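You operate a simulated robot arm through the tools that you are given. There is no shell and no other tool. Be economical: measure what you need, move in short steps, check, and stop when the job is done.

Carry out the task below with a simulated robot arm. There is one attempt and no reset: what you move stays moved.

TASK
Slide the blue stub cap along the top of the steel table until it stands next to the green funnel.

It is judged by the outcome, as a careful person would: the job done as asked, and still so three seconds after it is handed in. It fails if anything else is knocked over, pushed out of place, dropped, spilled or broken.

THE ROBOT
A 7-joint arm with a two-finger parallel gripper, fixed in place. Base frame: the origin is at the foot of the arm, x ahead of it, y to its left, z up; the work surface is at about z = 850. Lengths are in mm, angles in rad, forces in N, time in s.
With the tool pointing down near the work surface it reaches from about 240 to 680 mm from the base axis. Its first joint turns from -1.152 to 1.152 rad. Payload 2.4 kg.
Tool frame: the origin (TCP) lies between the finger pads and is the grasp point; the fingertips stand 30 mm ahead of it; z points along the fingers, y is the line along which they close. The gripper opens to 94 mm. The fingers are 28 mm wide and 10 mm thick; the gripper's body (50 by 96 mm) begins 55 mm behind the TCP.
Orientation is that of the tool frame in the base frame, as [roll, pitch, yaw] about the fixed x, y, z axes, in that order (R = Rz(yaw) Ry(pitch) Rx(roll)). With the fingers straight down and closing along the base's y, the tool's x points along the base's -x, its y along +y and its z along -z.

THE INTERFACE
- The arm moves only by the tool send_rows. Its argument "commands" is a list of rows, each an object of numbers (a shift or turn left out is 0, a gripper value left out holds the last): "ax", "ay", "az": the turn, a rotation vector about the tool's x, y, z in degrees; "x", "y", "z": the shift along the tool's x, y, z in m; "fingers": the opening, from 0 (shut) to 1 (fully open). In form: [{"ax": .., "ay": .., "az": .., "x": .., "y": .., "z": .., "fingers": ..}, ...]. A call has 1 to 20 rows; each row shifts and turns the commanded pose from where the row before left it, along the tool's axes as they then stand. A row lasts 0.2 s, in which the tool goes at most 50 mm and 0.15 rad; a call with a longer step from one row to the next is refused whole, and so is a gripper value outside its range. A pose out of reach is approached as far as the arm can. The call stops where the force on the tool passes 40 N (or 10 N more than at its start, if that is more) or the arm is blocked; 0.2 s more then pass. The fingers move at their own pace (about 153 mm/s each) and stop on an object; they squeeze with about 36 N. The grip force told is the motor's: it shows also when the fingers shut on nothing. Time passes only in rows, and 0.2 s behind the last, so rows that do not move let the fingers close. It gives the time, the measured TCP pose, the force on the tool (base axes), the opening and the grip force at its end, in the units of the frame above (readings bear some noise), and new pictures: "views" is both (left out), scene, wrist or none.
- Cameras (640 x 400 px; columns grow to the right, rows downward): "scene" is fixed at [52.3, 475.2, 1468.8]; the picture's right is [-0.67, -0.74, 0.00], its down [-0.38, 0.34, -0.86] and it looks along [0.64, -0.58, -0.51] (base axes); focal length 328 px, centre (320, 200). "wrist" rides on the gripper at [-37, 0, -58] in the tool frame; the picture's right is [0.00, -1.00, 0.00], its down [0.97, 0.00, -0.24] and it looks along [0.24, 0.00, 0.97] (tool axes); focal length 218 px, centre (320, 200).
- probe_pixels(camera, pixels): there is no depth. For up to 12 entries [column, row, z] of the newest picture of that camera ("zoom" is the newest enlarged one), the place [x, y] in the base frame at which the ray of that pixel passes the height z, good to about 3 mm, but the place of the scene camera against the robot may be out by one fixed shift of up to 25 mm in any direction. No time passes.
- zoom(camera, box): a new picture of the part [left, top, right, bottom] of that camera's present view, enlarged. No time passes.
- finish_job(): hands the job in; it is judged then, once.

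Work in short steps. Measure before you move; look again where a grasp or a placing could have gone wrong, and mend it. You have 60 turns and 120 pictures in all, the two below and enlarged ones among them. Open the gripper and draw the arm clear of the work before you hand the job in, unless the task says otherwise; then end with one line.

The tools are called after "Request:" as a command line: name --argument value ..., lists and objects as JSON in quotes. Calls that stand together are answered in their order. send_rows: Moves the arm, as the interface text tells. Its arguments: {"type":"object","properties":{"commands":{"type":"array","items":{"type":"object","properties":{"ax":{"type":"number"},"ay":{"type":"number"},"az":{"type":"number"},"x":{"type":"number"},"y":{"type":"number"},"z":{"type":"number"},"fingers":{"type":"number"}}}},"views":{"type":"string","enum":["both","scene","wrist","none"]}},"required":["commands"]} The other tools are called the same way: probe_pixels (camera, pixels) gives the place at which the rays of pixels pass given heights; zoom (camera, box) takes an enlarged picture of a part of a camera's view; finish_job () hands the job in.

At the start:

```text
time: 0.0
ee_pos: [376.6, -15.2, 1076.4]
orientation: [3.142, 0.001, -3.14]
force: [-0.7, 0.2, 0.6]
gripper_width: 94.2
finger_force: 0.0
```

scene: 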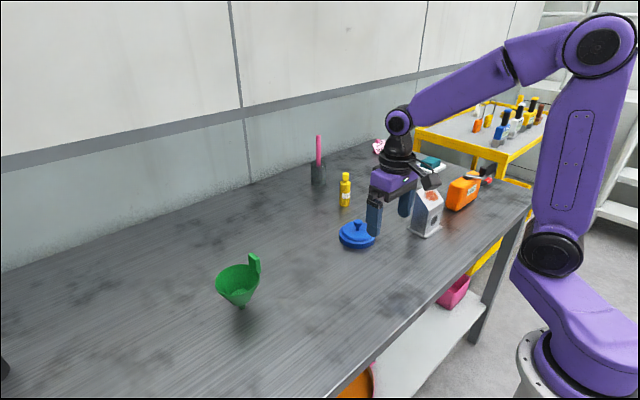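
wrist: 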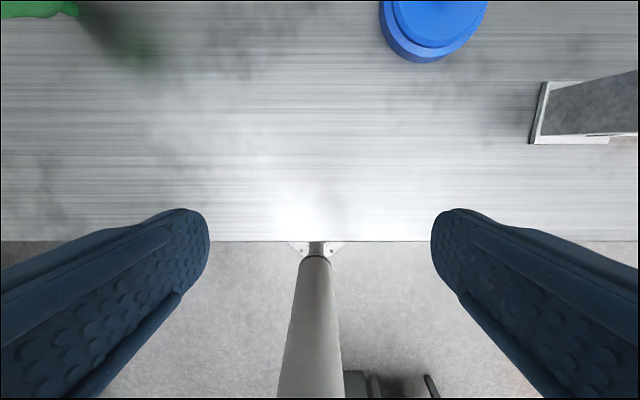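

The blue cap is at scene (357,235) and the green funnel at about (239,285). I'll zoom in and probe both.

Request:
zoom --camera "scene" --box '[190, 180, 450, 342]'

Request:
probe_pixels --camera "scene" --pixels '[[357, 244, 850], [339, 238, 855], [376, 240, 855], [357, 224, 885], [241, 306, 850], [216, 283, 910], [260, 283, 910], [238, 268, 910], [254, 255, 940]]'

Request:
probe_pixels --camera "wrist" --pixels '[[379, 10, 850], [430, 62, 850], [488, 10, 850], [434, 0, 870], [40, 16, 900], [78, 10, 900], [530, 140, 850]]'

```text
2.46 times, centred on (320, 261) of scene
```

zoom: 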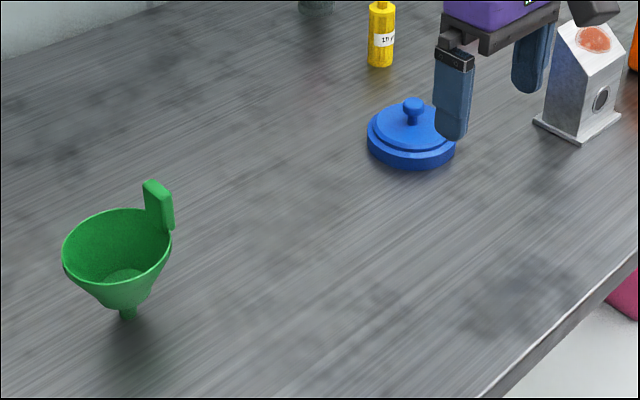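

```text
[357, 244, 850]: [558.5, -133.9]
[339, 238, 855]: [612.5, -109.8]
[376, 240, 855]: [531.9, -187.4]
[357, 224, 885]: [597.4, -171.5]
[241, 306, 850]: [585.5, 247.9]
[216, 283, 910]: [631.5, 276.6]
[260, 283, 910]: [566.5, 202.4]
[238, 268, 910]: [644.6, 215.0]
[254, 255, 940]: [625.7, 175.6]
```

```text
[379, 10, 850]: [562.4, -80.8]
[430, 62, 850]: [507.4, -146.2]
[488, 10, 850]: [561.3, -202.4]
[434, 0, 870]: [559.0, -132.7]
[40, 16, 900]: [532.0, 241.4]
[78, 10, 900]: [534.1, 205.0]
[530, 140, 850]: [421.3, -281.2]
```

The wrist view cuts off the cap, so I'll move high above it toward (540,-100) for a measured view.

Request:
send_rows --commands '[{"x": -0.04, "y": -0.02}, {"x": -0.04, "y": -0.025}, {"x": -0.04, "y": -0.025}, {"x": -0.04, "y": -0.02}, {}]' --views "both"

```text
time: 1.2
ee_pos: [536.2, -105.6, 1077.8]
orientation: [-3.141, 0.0, -3.141]
force: [1.3, 1.1, -0.1]
gripper_width: 94.0
finger_force: 0.0
```

scene: 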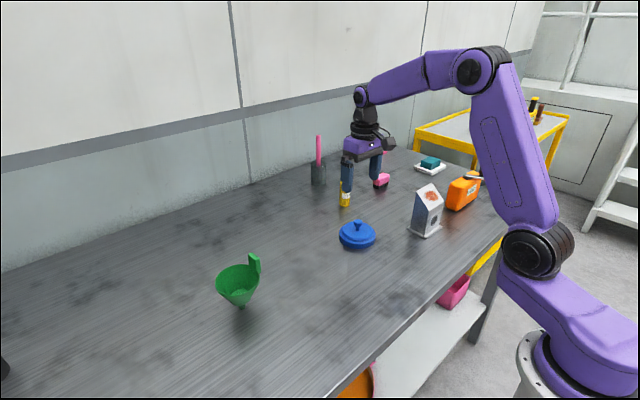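
wrist: 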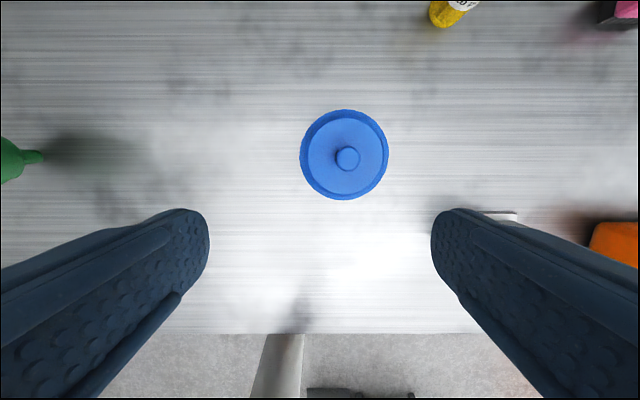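

Cap is fully visible now at wrist (344,154), knob at (348,158). Probing it and the funnel's stem.

Request:
probe_pixels --camera "wrist" --pixels '[[300, 154, 855], [389, 154, 855], [344, 109, 855], [344, 200, 855], [348, 158, 890], [348, 158, 880], [336, 158, 890], [361, 158, 890], [42, 156, 850], [440, 24, 850]]'

Request:
zoom --camera "wrist" --box '[280, 90, 410, 171]'

Request:
zoom --camera "scene" --box '[320, 205, 400, 255]'

Request:
probe_pixels --camera "scene" --pixels '[[357, 250, 850], [339, 238, 860], [376, 238, 860], [357, 224, 880], [357, 224, 895], [357, 224, 910]]'

```text
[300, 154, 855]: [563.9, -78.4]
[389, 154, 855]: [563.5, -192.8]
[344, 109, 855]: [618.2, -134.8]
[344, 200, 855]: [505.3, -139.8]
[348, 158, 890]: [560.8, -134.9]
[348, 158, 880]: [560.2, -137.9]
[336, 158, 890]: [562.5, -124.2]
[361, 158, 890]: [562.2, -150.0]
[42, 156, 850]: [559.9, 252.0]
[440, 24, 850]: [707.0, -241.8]
```

```text
4.92 times, centred on (345, 130) of wrist
```

zoom: 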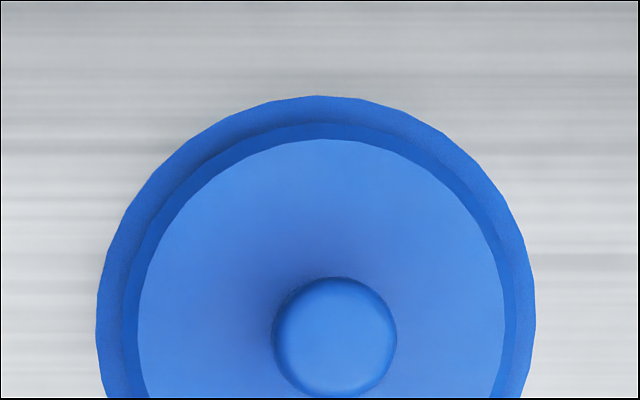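

```text
8.00 times, centred on (360, 230) of scene
```

zoom: 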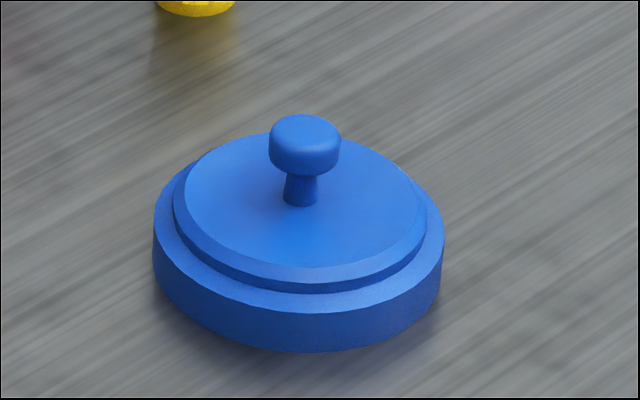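

```text
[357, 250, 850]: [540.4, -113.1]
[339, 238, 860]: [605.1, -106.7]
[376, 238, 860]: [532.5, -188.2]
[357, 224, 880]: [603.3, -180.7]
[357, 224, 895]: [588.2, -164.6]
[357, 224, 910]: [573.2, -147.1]
```

Cap centre ≈ (561,-136), radius ≈ 56, knob Ø≈26 with its top near z≈905. Before grasping I'll look at the funnel from above, staying high.

Request:
send_rows --commands '[{"y": 0.045}, {"y": 0.045}, {"y": 0.045}, {"y": 0.045}, {"y": 0.045}, {"y": 0.045}, {"y": 0.036}, {}]' --views "wrist"

```text
time: 3.0
ee_pos: [536.8, 199.1, 1075.0]
orientation: [-3.141, -0.003, 3.14]
force: [0.2, 0.6, -0.3]
gripper_width: 94.1
finger_force: 0.1
```

wrist: 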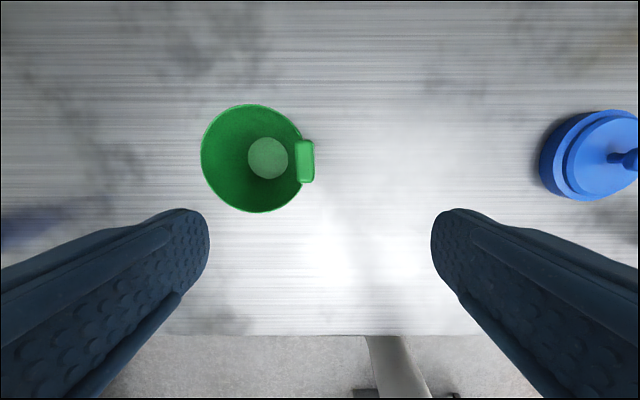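

Request:
probe_pixels --camera "wrist" --pixels '[[201, 158, 910], [303, 158, 910], [250, 104, 910], [250, 212, 910], [314, 160, 940], [314, 160, 910], [314, 160, 960], [541, 155, 855], [296, 140, 950], [296, 182, 950]]'

Request:
zoom --camera "wrist" --box '[180, 90, 340, 190]'

Request:
zoom --camera "scene" --box '[190, 240, 286, 300]'

```text
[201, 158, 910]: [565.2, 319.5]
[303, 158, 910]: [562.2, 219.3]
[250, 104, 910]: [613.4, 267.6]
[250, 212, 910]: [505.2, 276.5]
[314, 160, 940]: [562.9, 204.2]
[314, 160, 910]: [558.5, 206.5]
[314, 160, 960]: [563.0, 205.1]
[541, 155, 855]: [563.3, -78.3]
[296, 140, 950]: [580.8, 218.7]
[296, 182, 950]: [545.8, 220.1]
```

```text
4.00 times, centred on (260, 140) of wrist
```

zoom: 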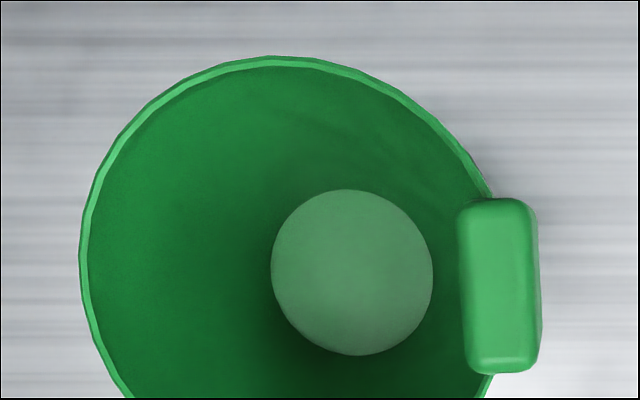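

```text
6.67 times, centred on (238, 270) of scene
```

zoom: 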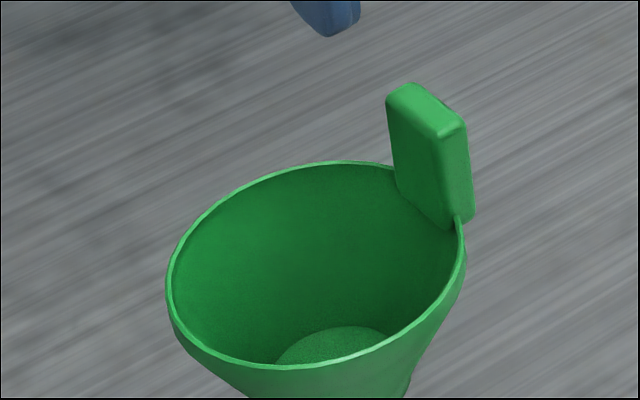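

Funnel: rim centre ≈ (562,269), radius ≈ 50, handle edge at y ≈ 205. Target cap centre ≈ (561,137). Going back over the knob at (561,-136) and partway down.

Request:
send_rows --commands '[{"y": -0.045, "x": -0.004, "fingers": 0.65}, {"y": -0.045, "x": -0.004}, {"y": -0.045, "x": -0.004}, {"y": -0.045, "x": -0.004}, {"y": -0.045, "x": -0.004}, {"y": -0.045, "x": -0.004}, {"y": -0.045}, {"y": -0.02}, {"z": 0.04}, {"z": 0.04}, {"z": 0.02}, {}]'

```text
time: 5.6
ee_pos: [561.1, -135.8, 975.7]
orientation: [-3.141, 0.0, -3.141]
force: [0.2, -0.1, -0.2]
gripper_width: 61.1
finger_force: 0.1
```

scene: 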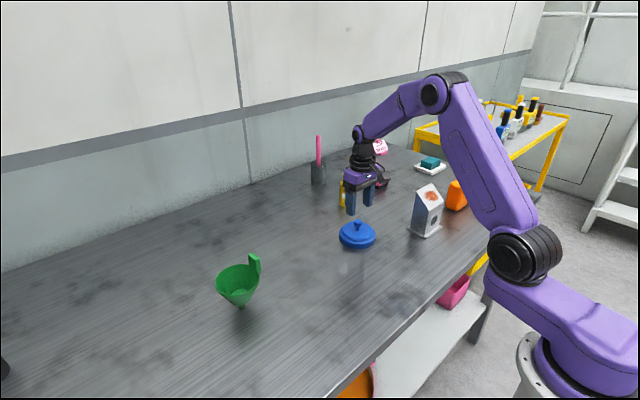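
wrist: 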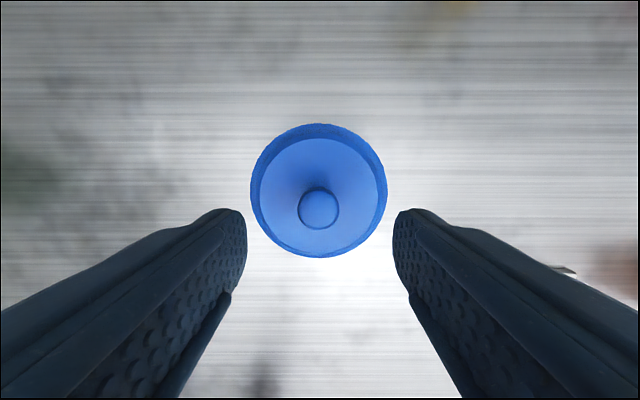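

Knob is centred between the fingers at (318,209). Checking its x and height.

Request:
probe_pixels --camera "wrist" --pixels '[[318, 209, 890], [318, 209, 900], [318, 209, 910], [298, 209, 900], [339, 209, 900], [318, 124, 868], [318, 257, 868]]'

```text
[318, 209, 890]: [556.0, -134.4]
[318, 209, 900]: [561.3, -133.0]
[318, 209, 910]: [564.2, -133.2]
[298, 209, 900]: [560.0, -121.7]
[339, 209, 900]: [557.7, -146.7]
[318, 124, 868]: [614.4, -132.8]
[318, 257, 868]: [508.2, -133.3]
```

Knob at ≈(560.5,-134). Descending to TCP 918 (fingertips 888), still clear of the plate at ≈878.

Request:
send_rows --commands '[{"z": 0.025, "y": 0.0015}, {"z": 0.02}, {"z": 0.01}, {"z": 0.003}, {}]'

Request:
zoom --camera "scene" --box '[300, 180, 412, 250]'

```text
time: 6.8
ee_pos: [560.0, -134.6, 919.5]
orientation: [-3.141, 0.0, 3.141]
force: [-0.3, 0.4, 0.7]
gripper_width: 61.1
finger_force: 0.1
```

scene: 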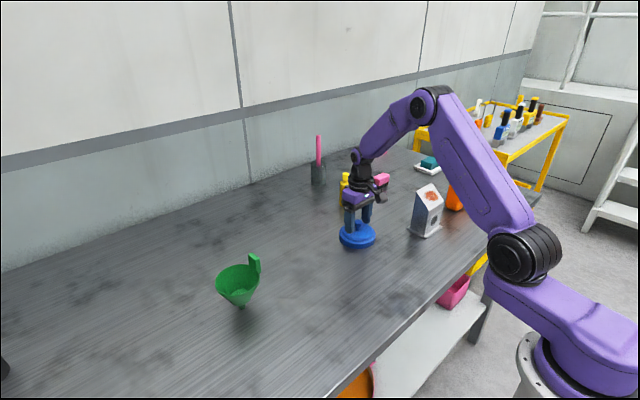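
wrist: 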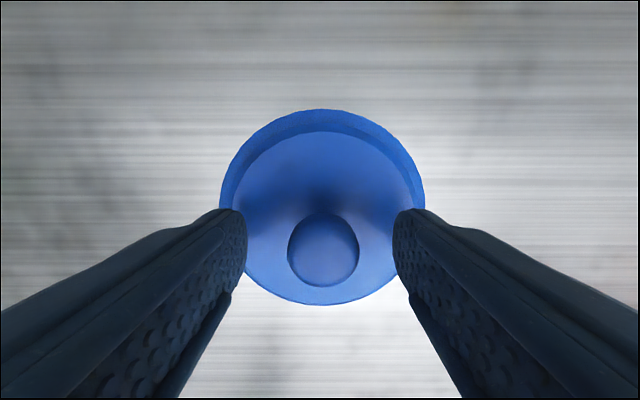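

```text
5.71 times, centred on (356, 215) of scene
```

zoom: 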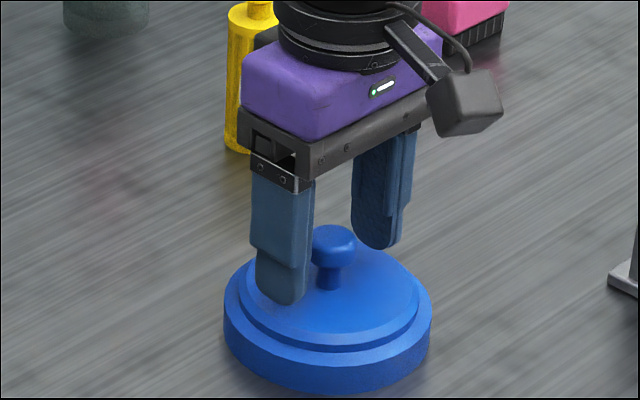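

Fingertips straddle the knob head, a few mm above the plate. Closing.

Request:
send_rows --commands '[{"fingers": 0.4}, {"fingers": 0.2}, {"fingers": 0.1}, {}, {}]'

```text
time: 8.0
ee_pos: [560.2, -132.7, 918.7]
orientation: [-3.141, 0.0, 3.141]
force: [-0.4, -0.4, -0.2]
gripper_width: 24.0
finger_force: 35.5
```

scene: 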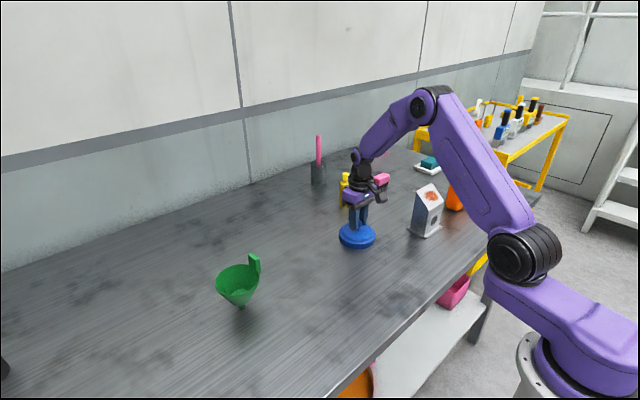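
wrist: 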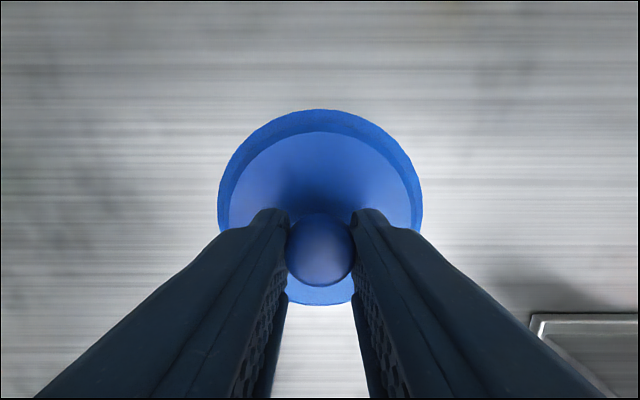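

Knob is gripped (24 mm, 35.5 N). Sliding along +y slowly with a tiny downward bias to keep contact.

Request:
send_rows --commands '[{"z": 0.001}, {"y": 0.01}, {"y": 0.015}, {"y": 0.015}, {}]' --views "scene"

```text
time: 9.2
ee_pos: [560.3, -92.3, 918.8]
orientation: [-3.141, 0.004, 3.139]
force: [1.5, -4.7, 16.9]
gripper_width: 24.0
finger_force: 35.8
```

scene: 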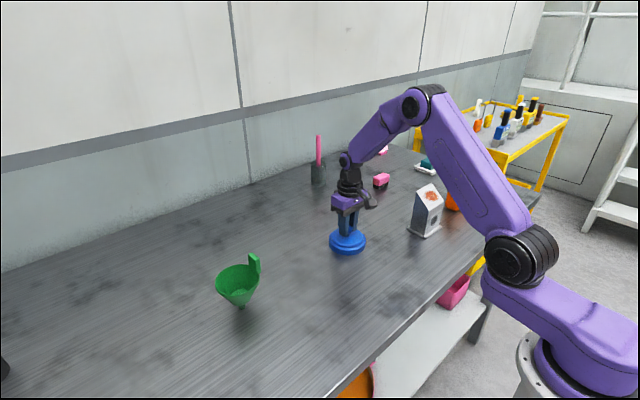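

The cap slides with the gripper, with 17 N table contact and 5 N drag. Continuing 140 mm.

Request:
send_rows --commands '[{"y": 0.015}, {"y": 0.02}, {"y": 0.02}, {"y": 0.02}, {"y": 0.02}, {"y": 0.02}, {"y": 0.015}, {"y": 0.01}, {}]'

```text
time: 11.2
ee_pos: [560.0, 46.3, 919.1]
orientation: [3.141, 0.001, 3.139]
force: [1.6, -7.4, 23.5]
gripper_width: 23.9
finger_force: 36.0
```

scene: 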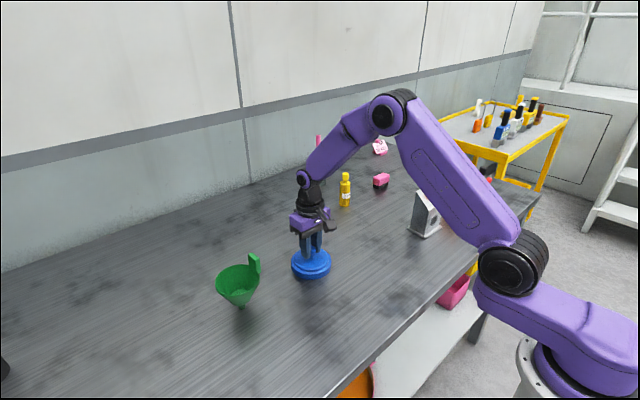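
wrist: 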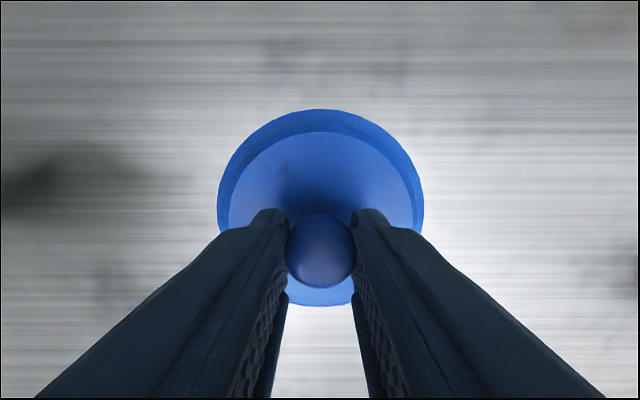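

Force slightly up at 23.5 N; easing 0.4 mm and moving another 68 mm, then checking clearance.

Request:
send_rows --commands '[{"y": 0.012, "z": -0.0004}, {"y": 0.015}, {"y": 0.015}, {"y": 0.014}, {"y": 0.012}, {}]'

Request:
zoom --camera "scene" --box '[190, 200, 350, 300]'

```text
time: 12.6
ee_pos: [560.5, 114.9, 918.0]
orientation: [3.142, 0.001, -3.141]
force: [-0.5, -3.6, 11.2]
gripper_width: 23.9
finger_force: 36.3
```

scene: 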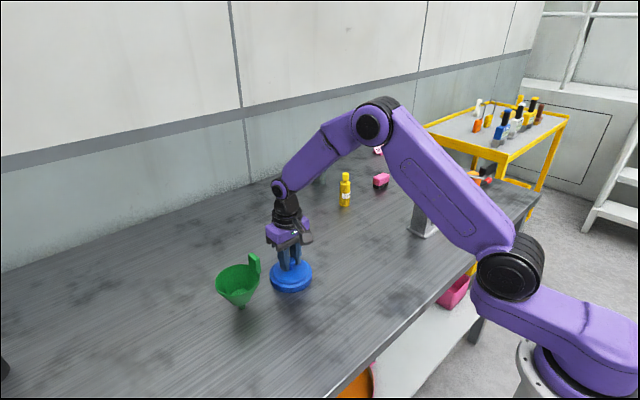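
wrist: 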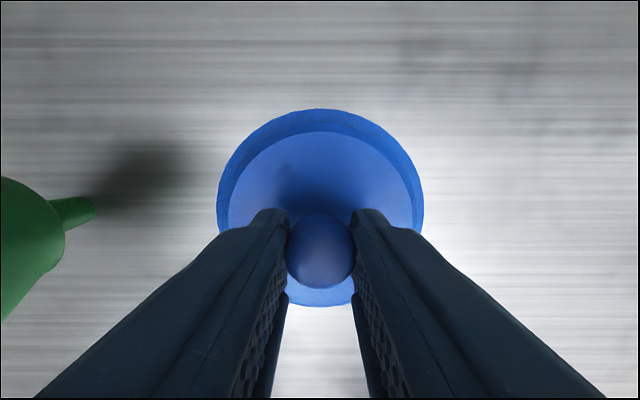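

```text
4.00 times, centred on (270, 250) of scene
```

zoom: 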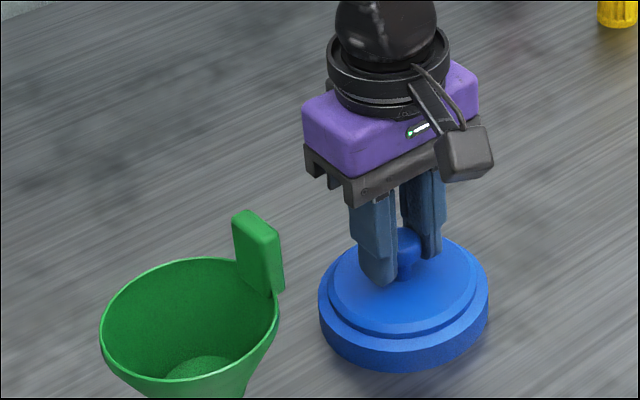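

Gap to the handle is about 34 mm. Moving the last 20 mm in small steps.

Request:
send_rows --commands '[{"y": 0.006}, {"y": 0.006}, {"y": 0.005}, {"y": 0.003}, {}]'

Request:
zoom --camera "scene" --box '[190, 220, 350, 320]'

```text
time: 13.8
ee_pos: [559.5, 134.5, 917.4]
orientation: [3.141, 0.002, 3.141]
force: [0.5, -1.8, 7.2]
gripper_width: 23.8
finger_force: 36.1
```

scene: 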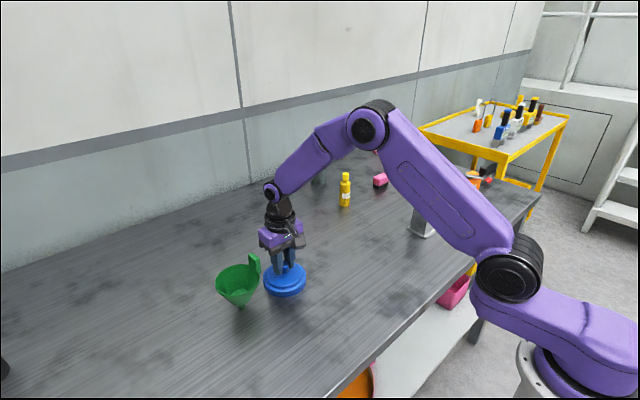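
wrist: 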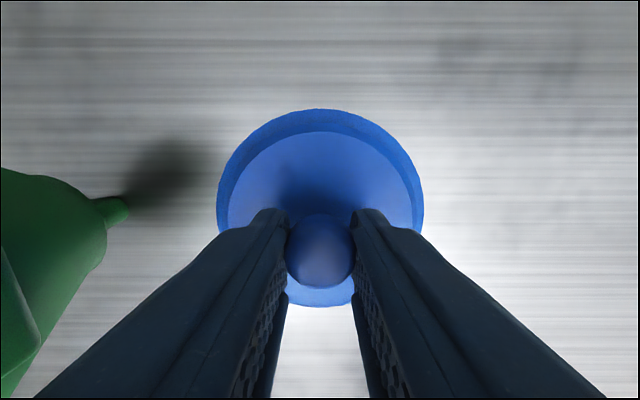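

```text
4.00 times, centred on (270, 270) of scene
```

zoom: 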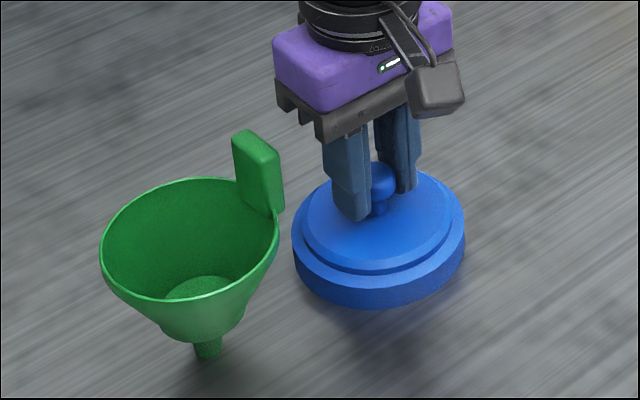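

The cap now stands right beside the funnel without touching. Opening partway and rising straight up.

Request:
send_rows --commands '[{"fingers": 0.35}, {"fingers": 0.5}, {}, {"z": -0.015}, {"z": -0.03}, {"z": -0.04}, {"z": -0.04}, {"z": -0.04}, {"y": -0.04, "x": 0.03}, {"y": -0.04, "x": 0.03}, {"y": -0.04, "x": 0.03}, {}]'

Request:
zoom --camera "scene" --box '[190, 220, 350, 320]'

```text
time: 16.4
ee_pos: [469.6, 14.0, 1084.3]
orientation: [3.141, 0.0, 3.141]
force: [0.3, 1.0, 0.5]
gripper_width: 47.2
finger_force: 0.0
```

scene: 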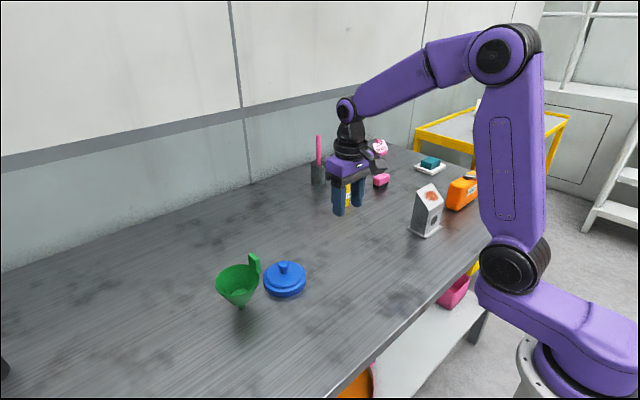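
wrist: 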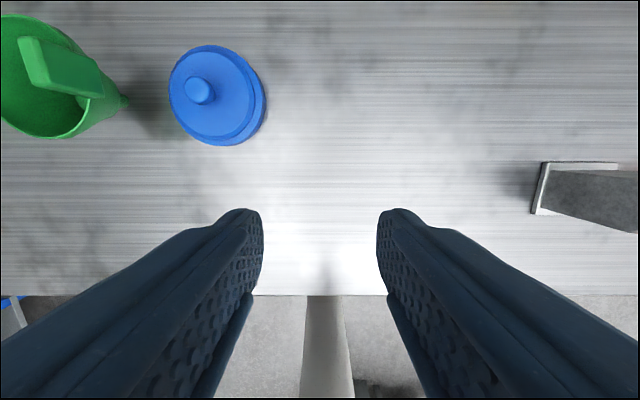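

```text
4.00 times, centred on (270, 270) of scene
```

zoom: 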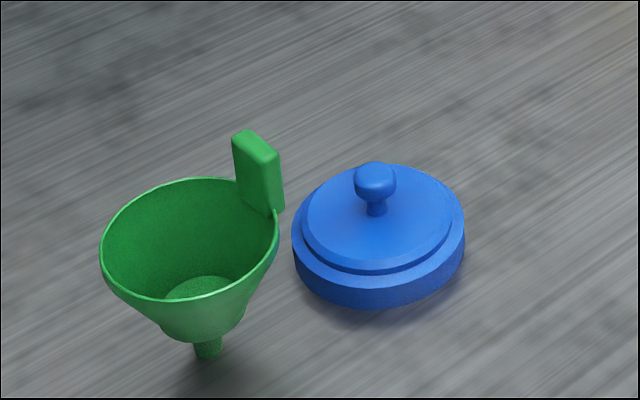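

The cap rests flat beside the funnel, which has not moved, and the arm is clear. Opening the gripper fully, then handing in.

Request:
send_rows --commands '[{"fingers": 1}, {}]' --views "none"

```text
time: 17.0
ee_pos: [469.9, 14.9, 1083.2]
orientation: [-3.141, -0.002, 3.14]
force: [0.0, -0.4, 0.0]
gripper_width: 94.3
finger_force: 0.0
```

Request:
finish_job

```text
The job is handed in.
```

The blue stub cap was slid along the table and now stands next to the green funnel, with an estimated 15 mm gap to its handle; I saw nothing else disturbed.
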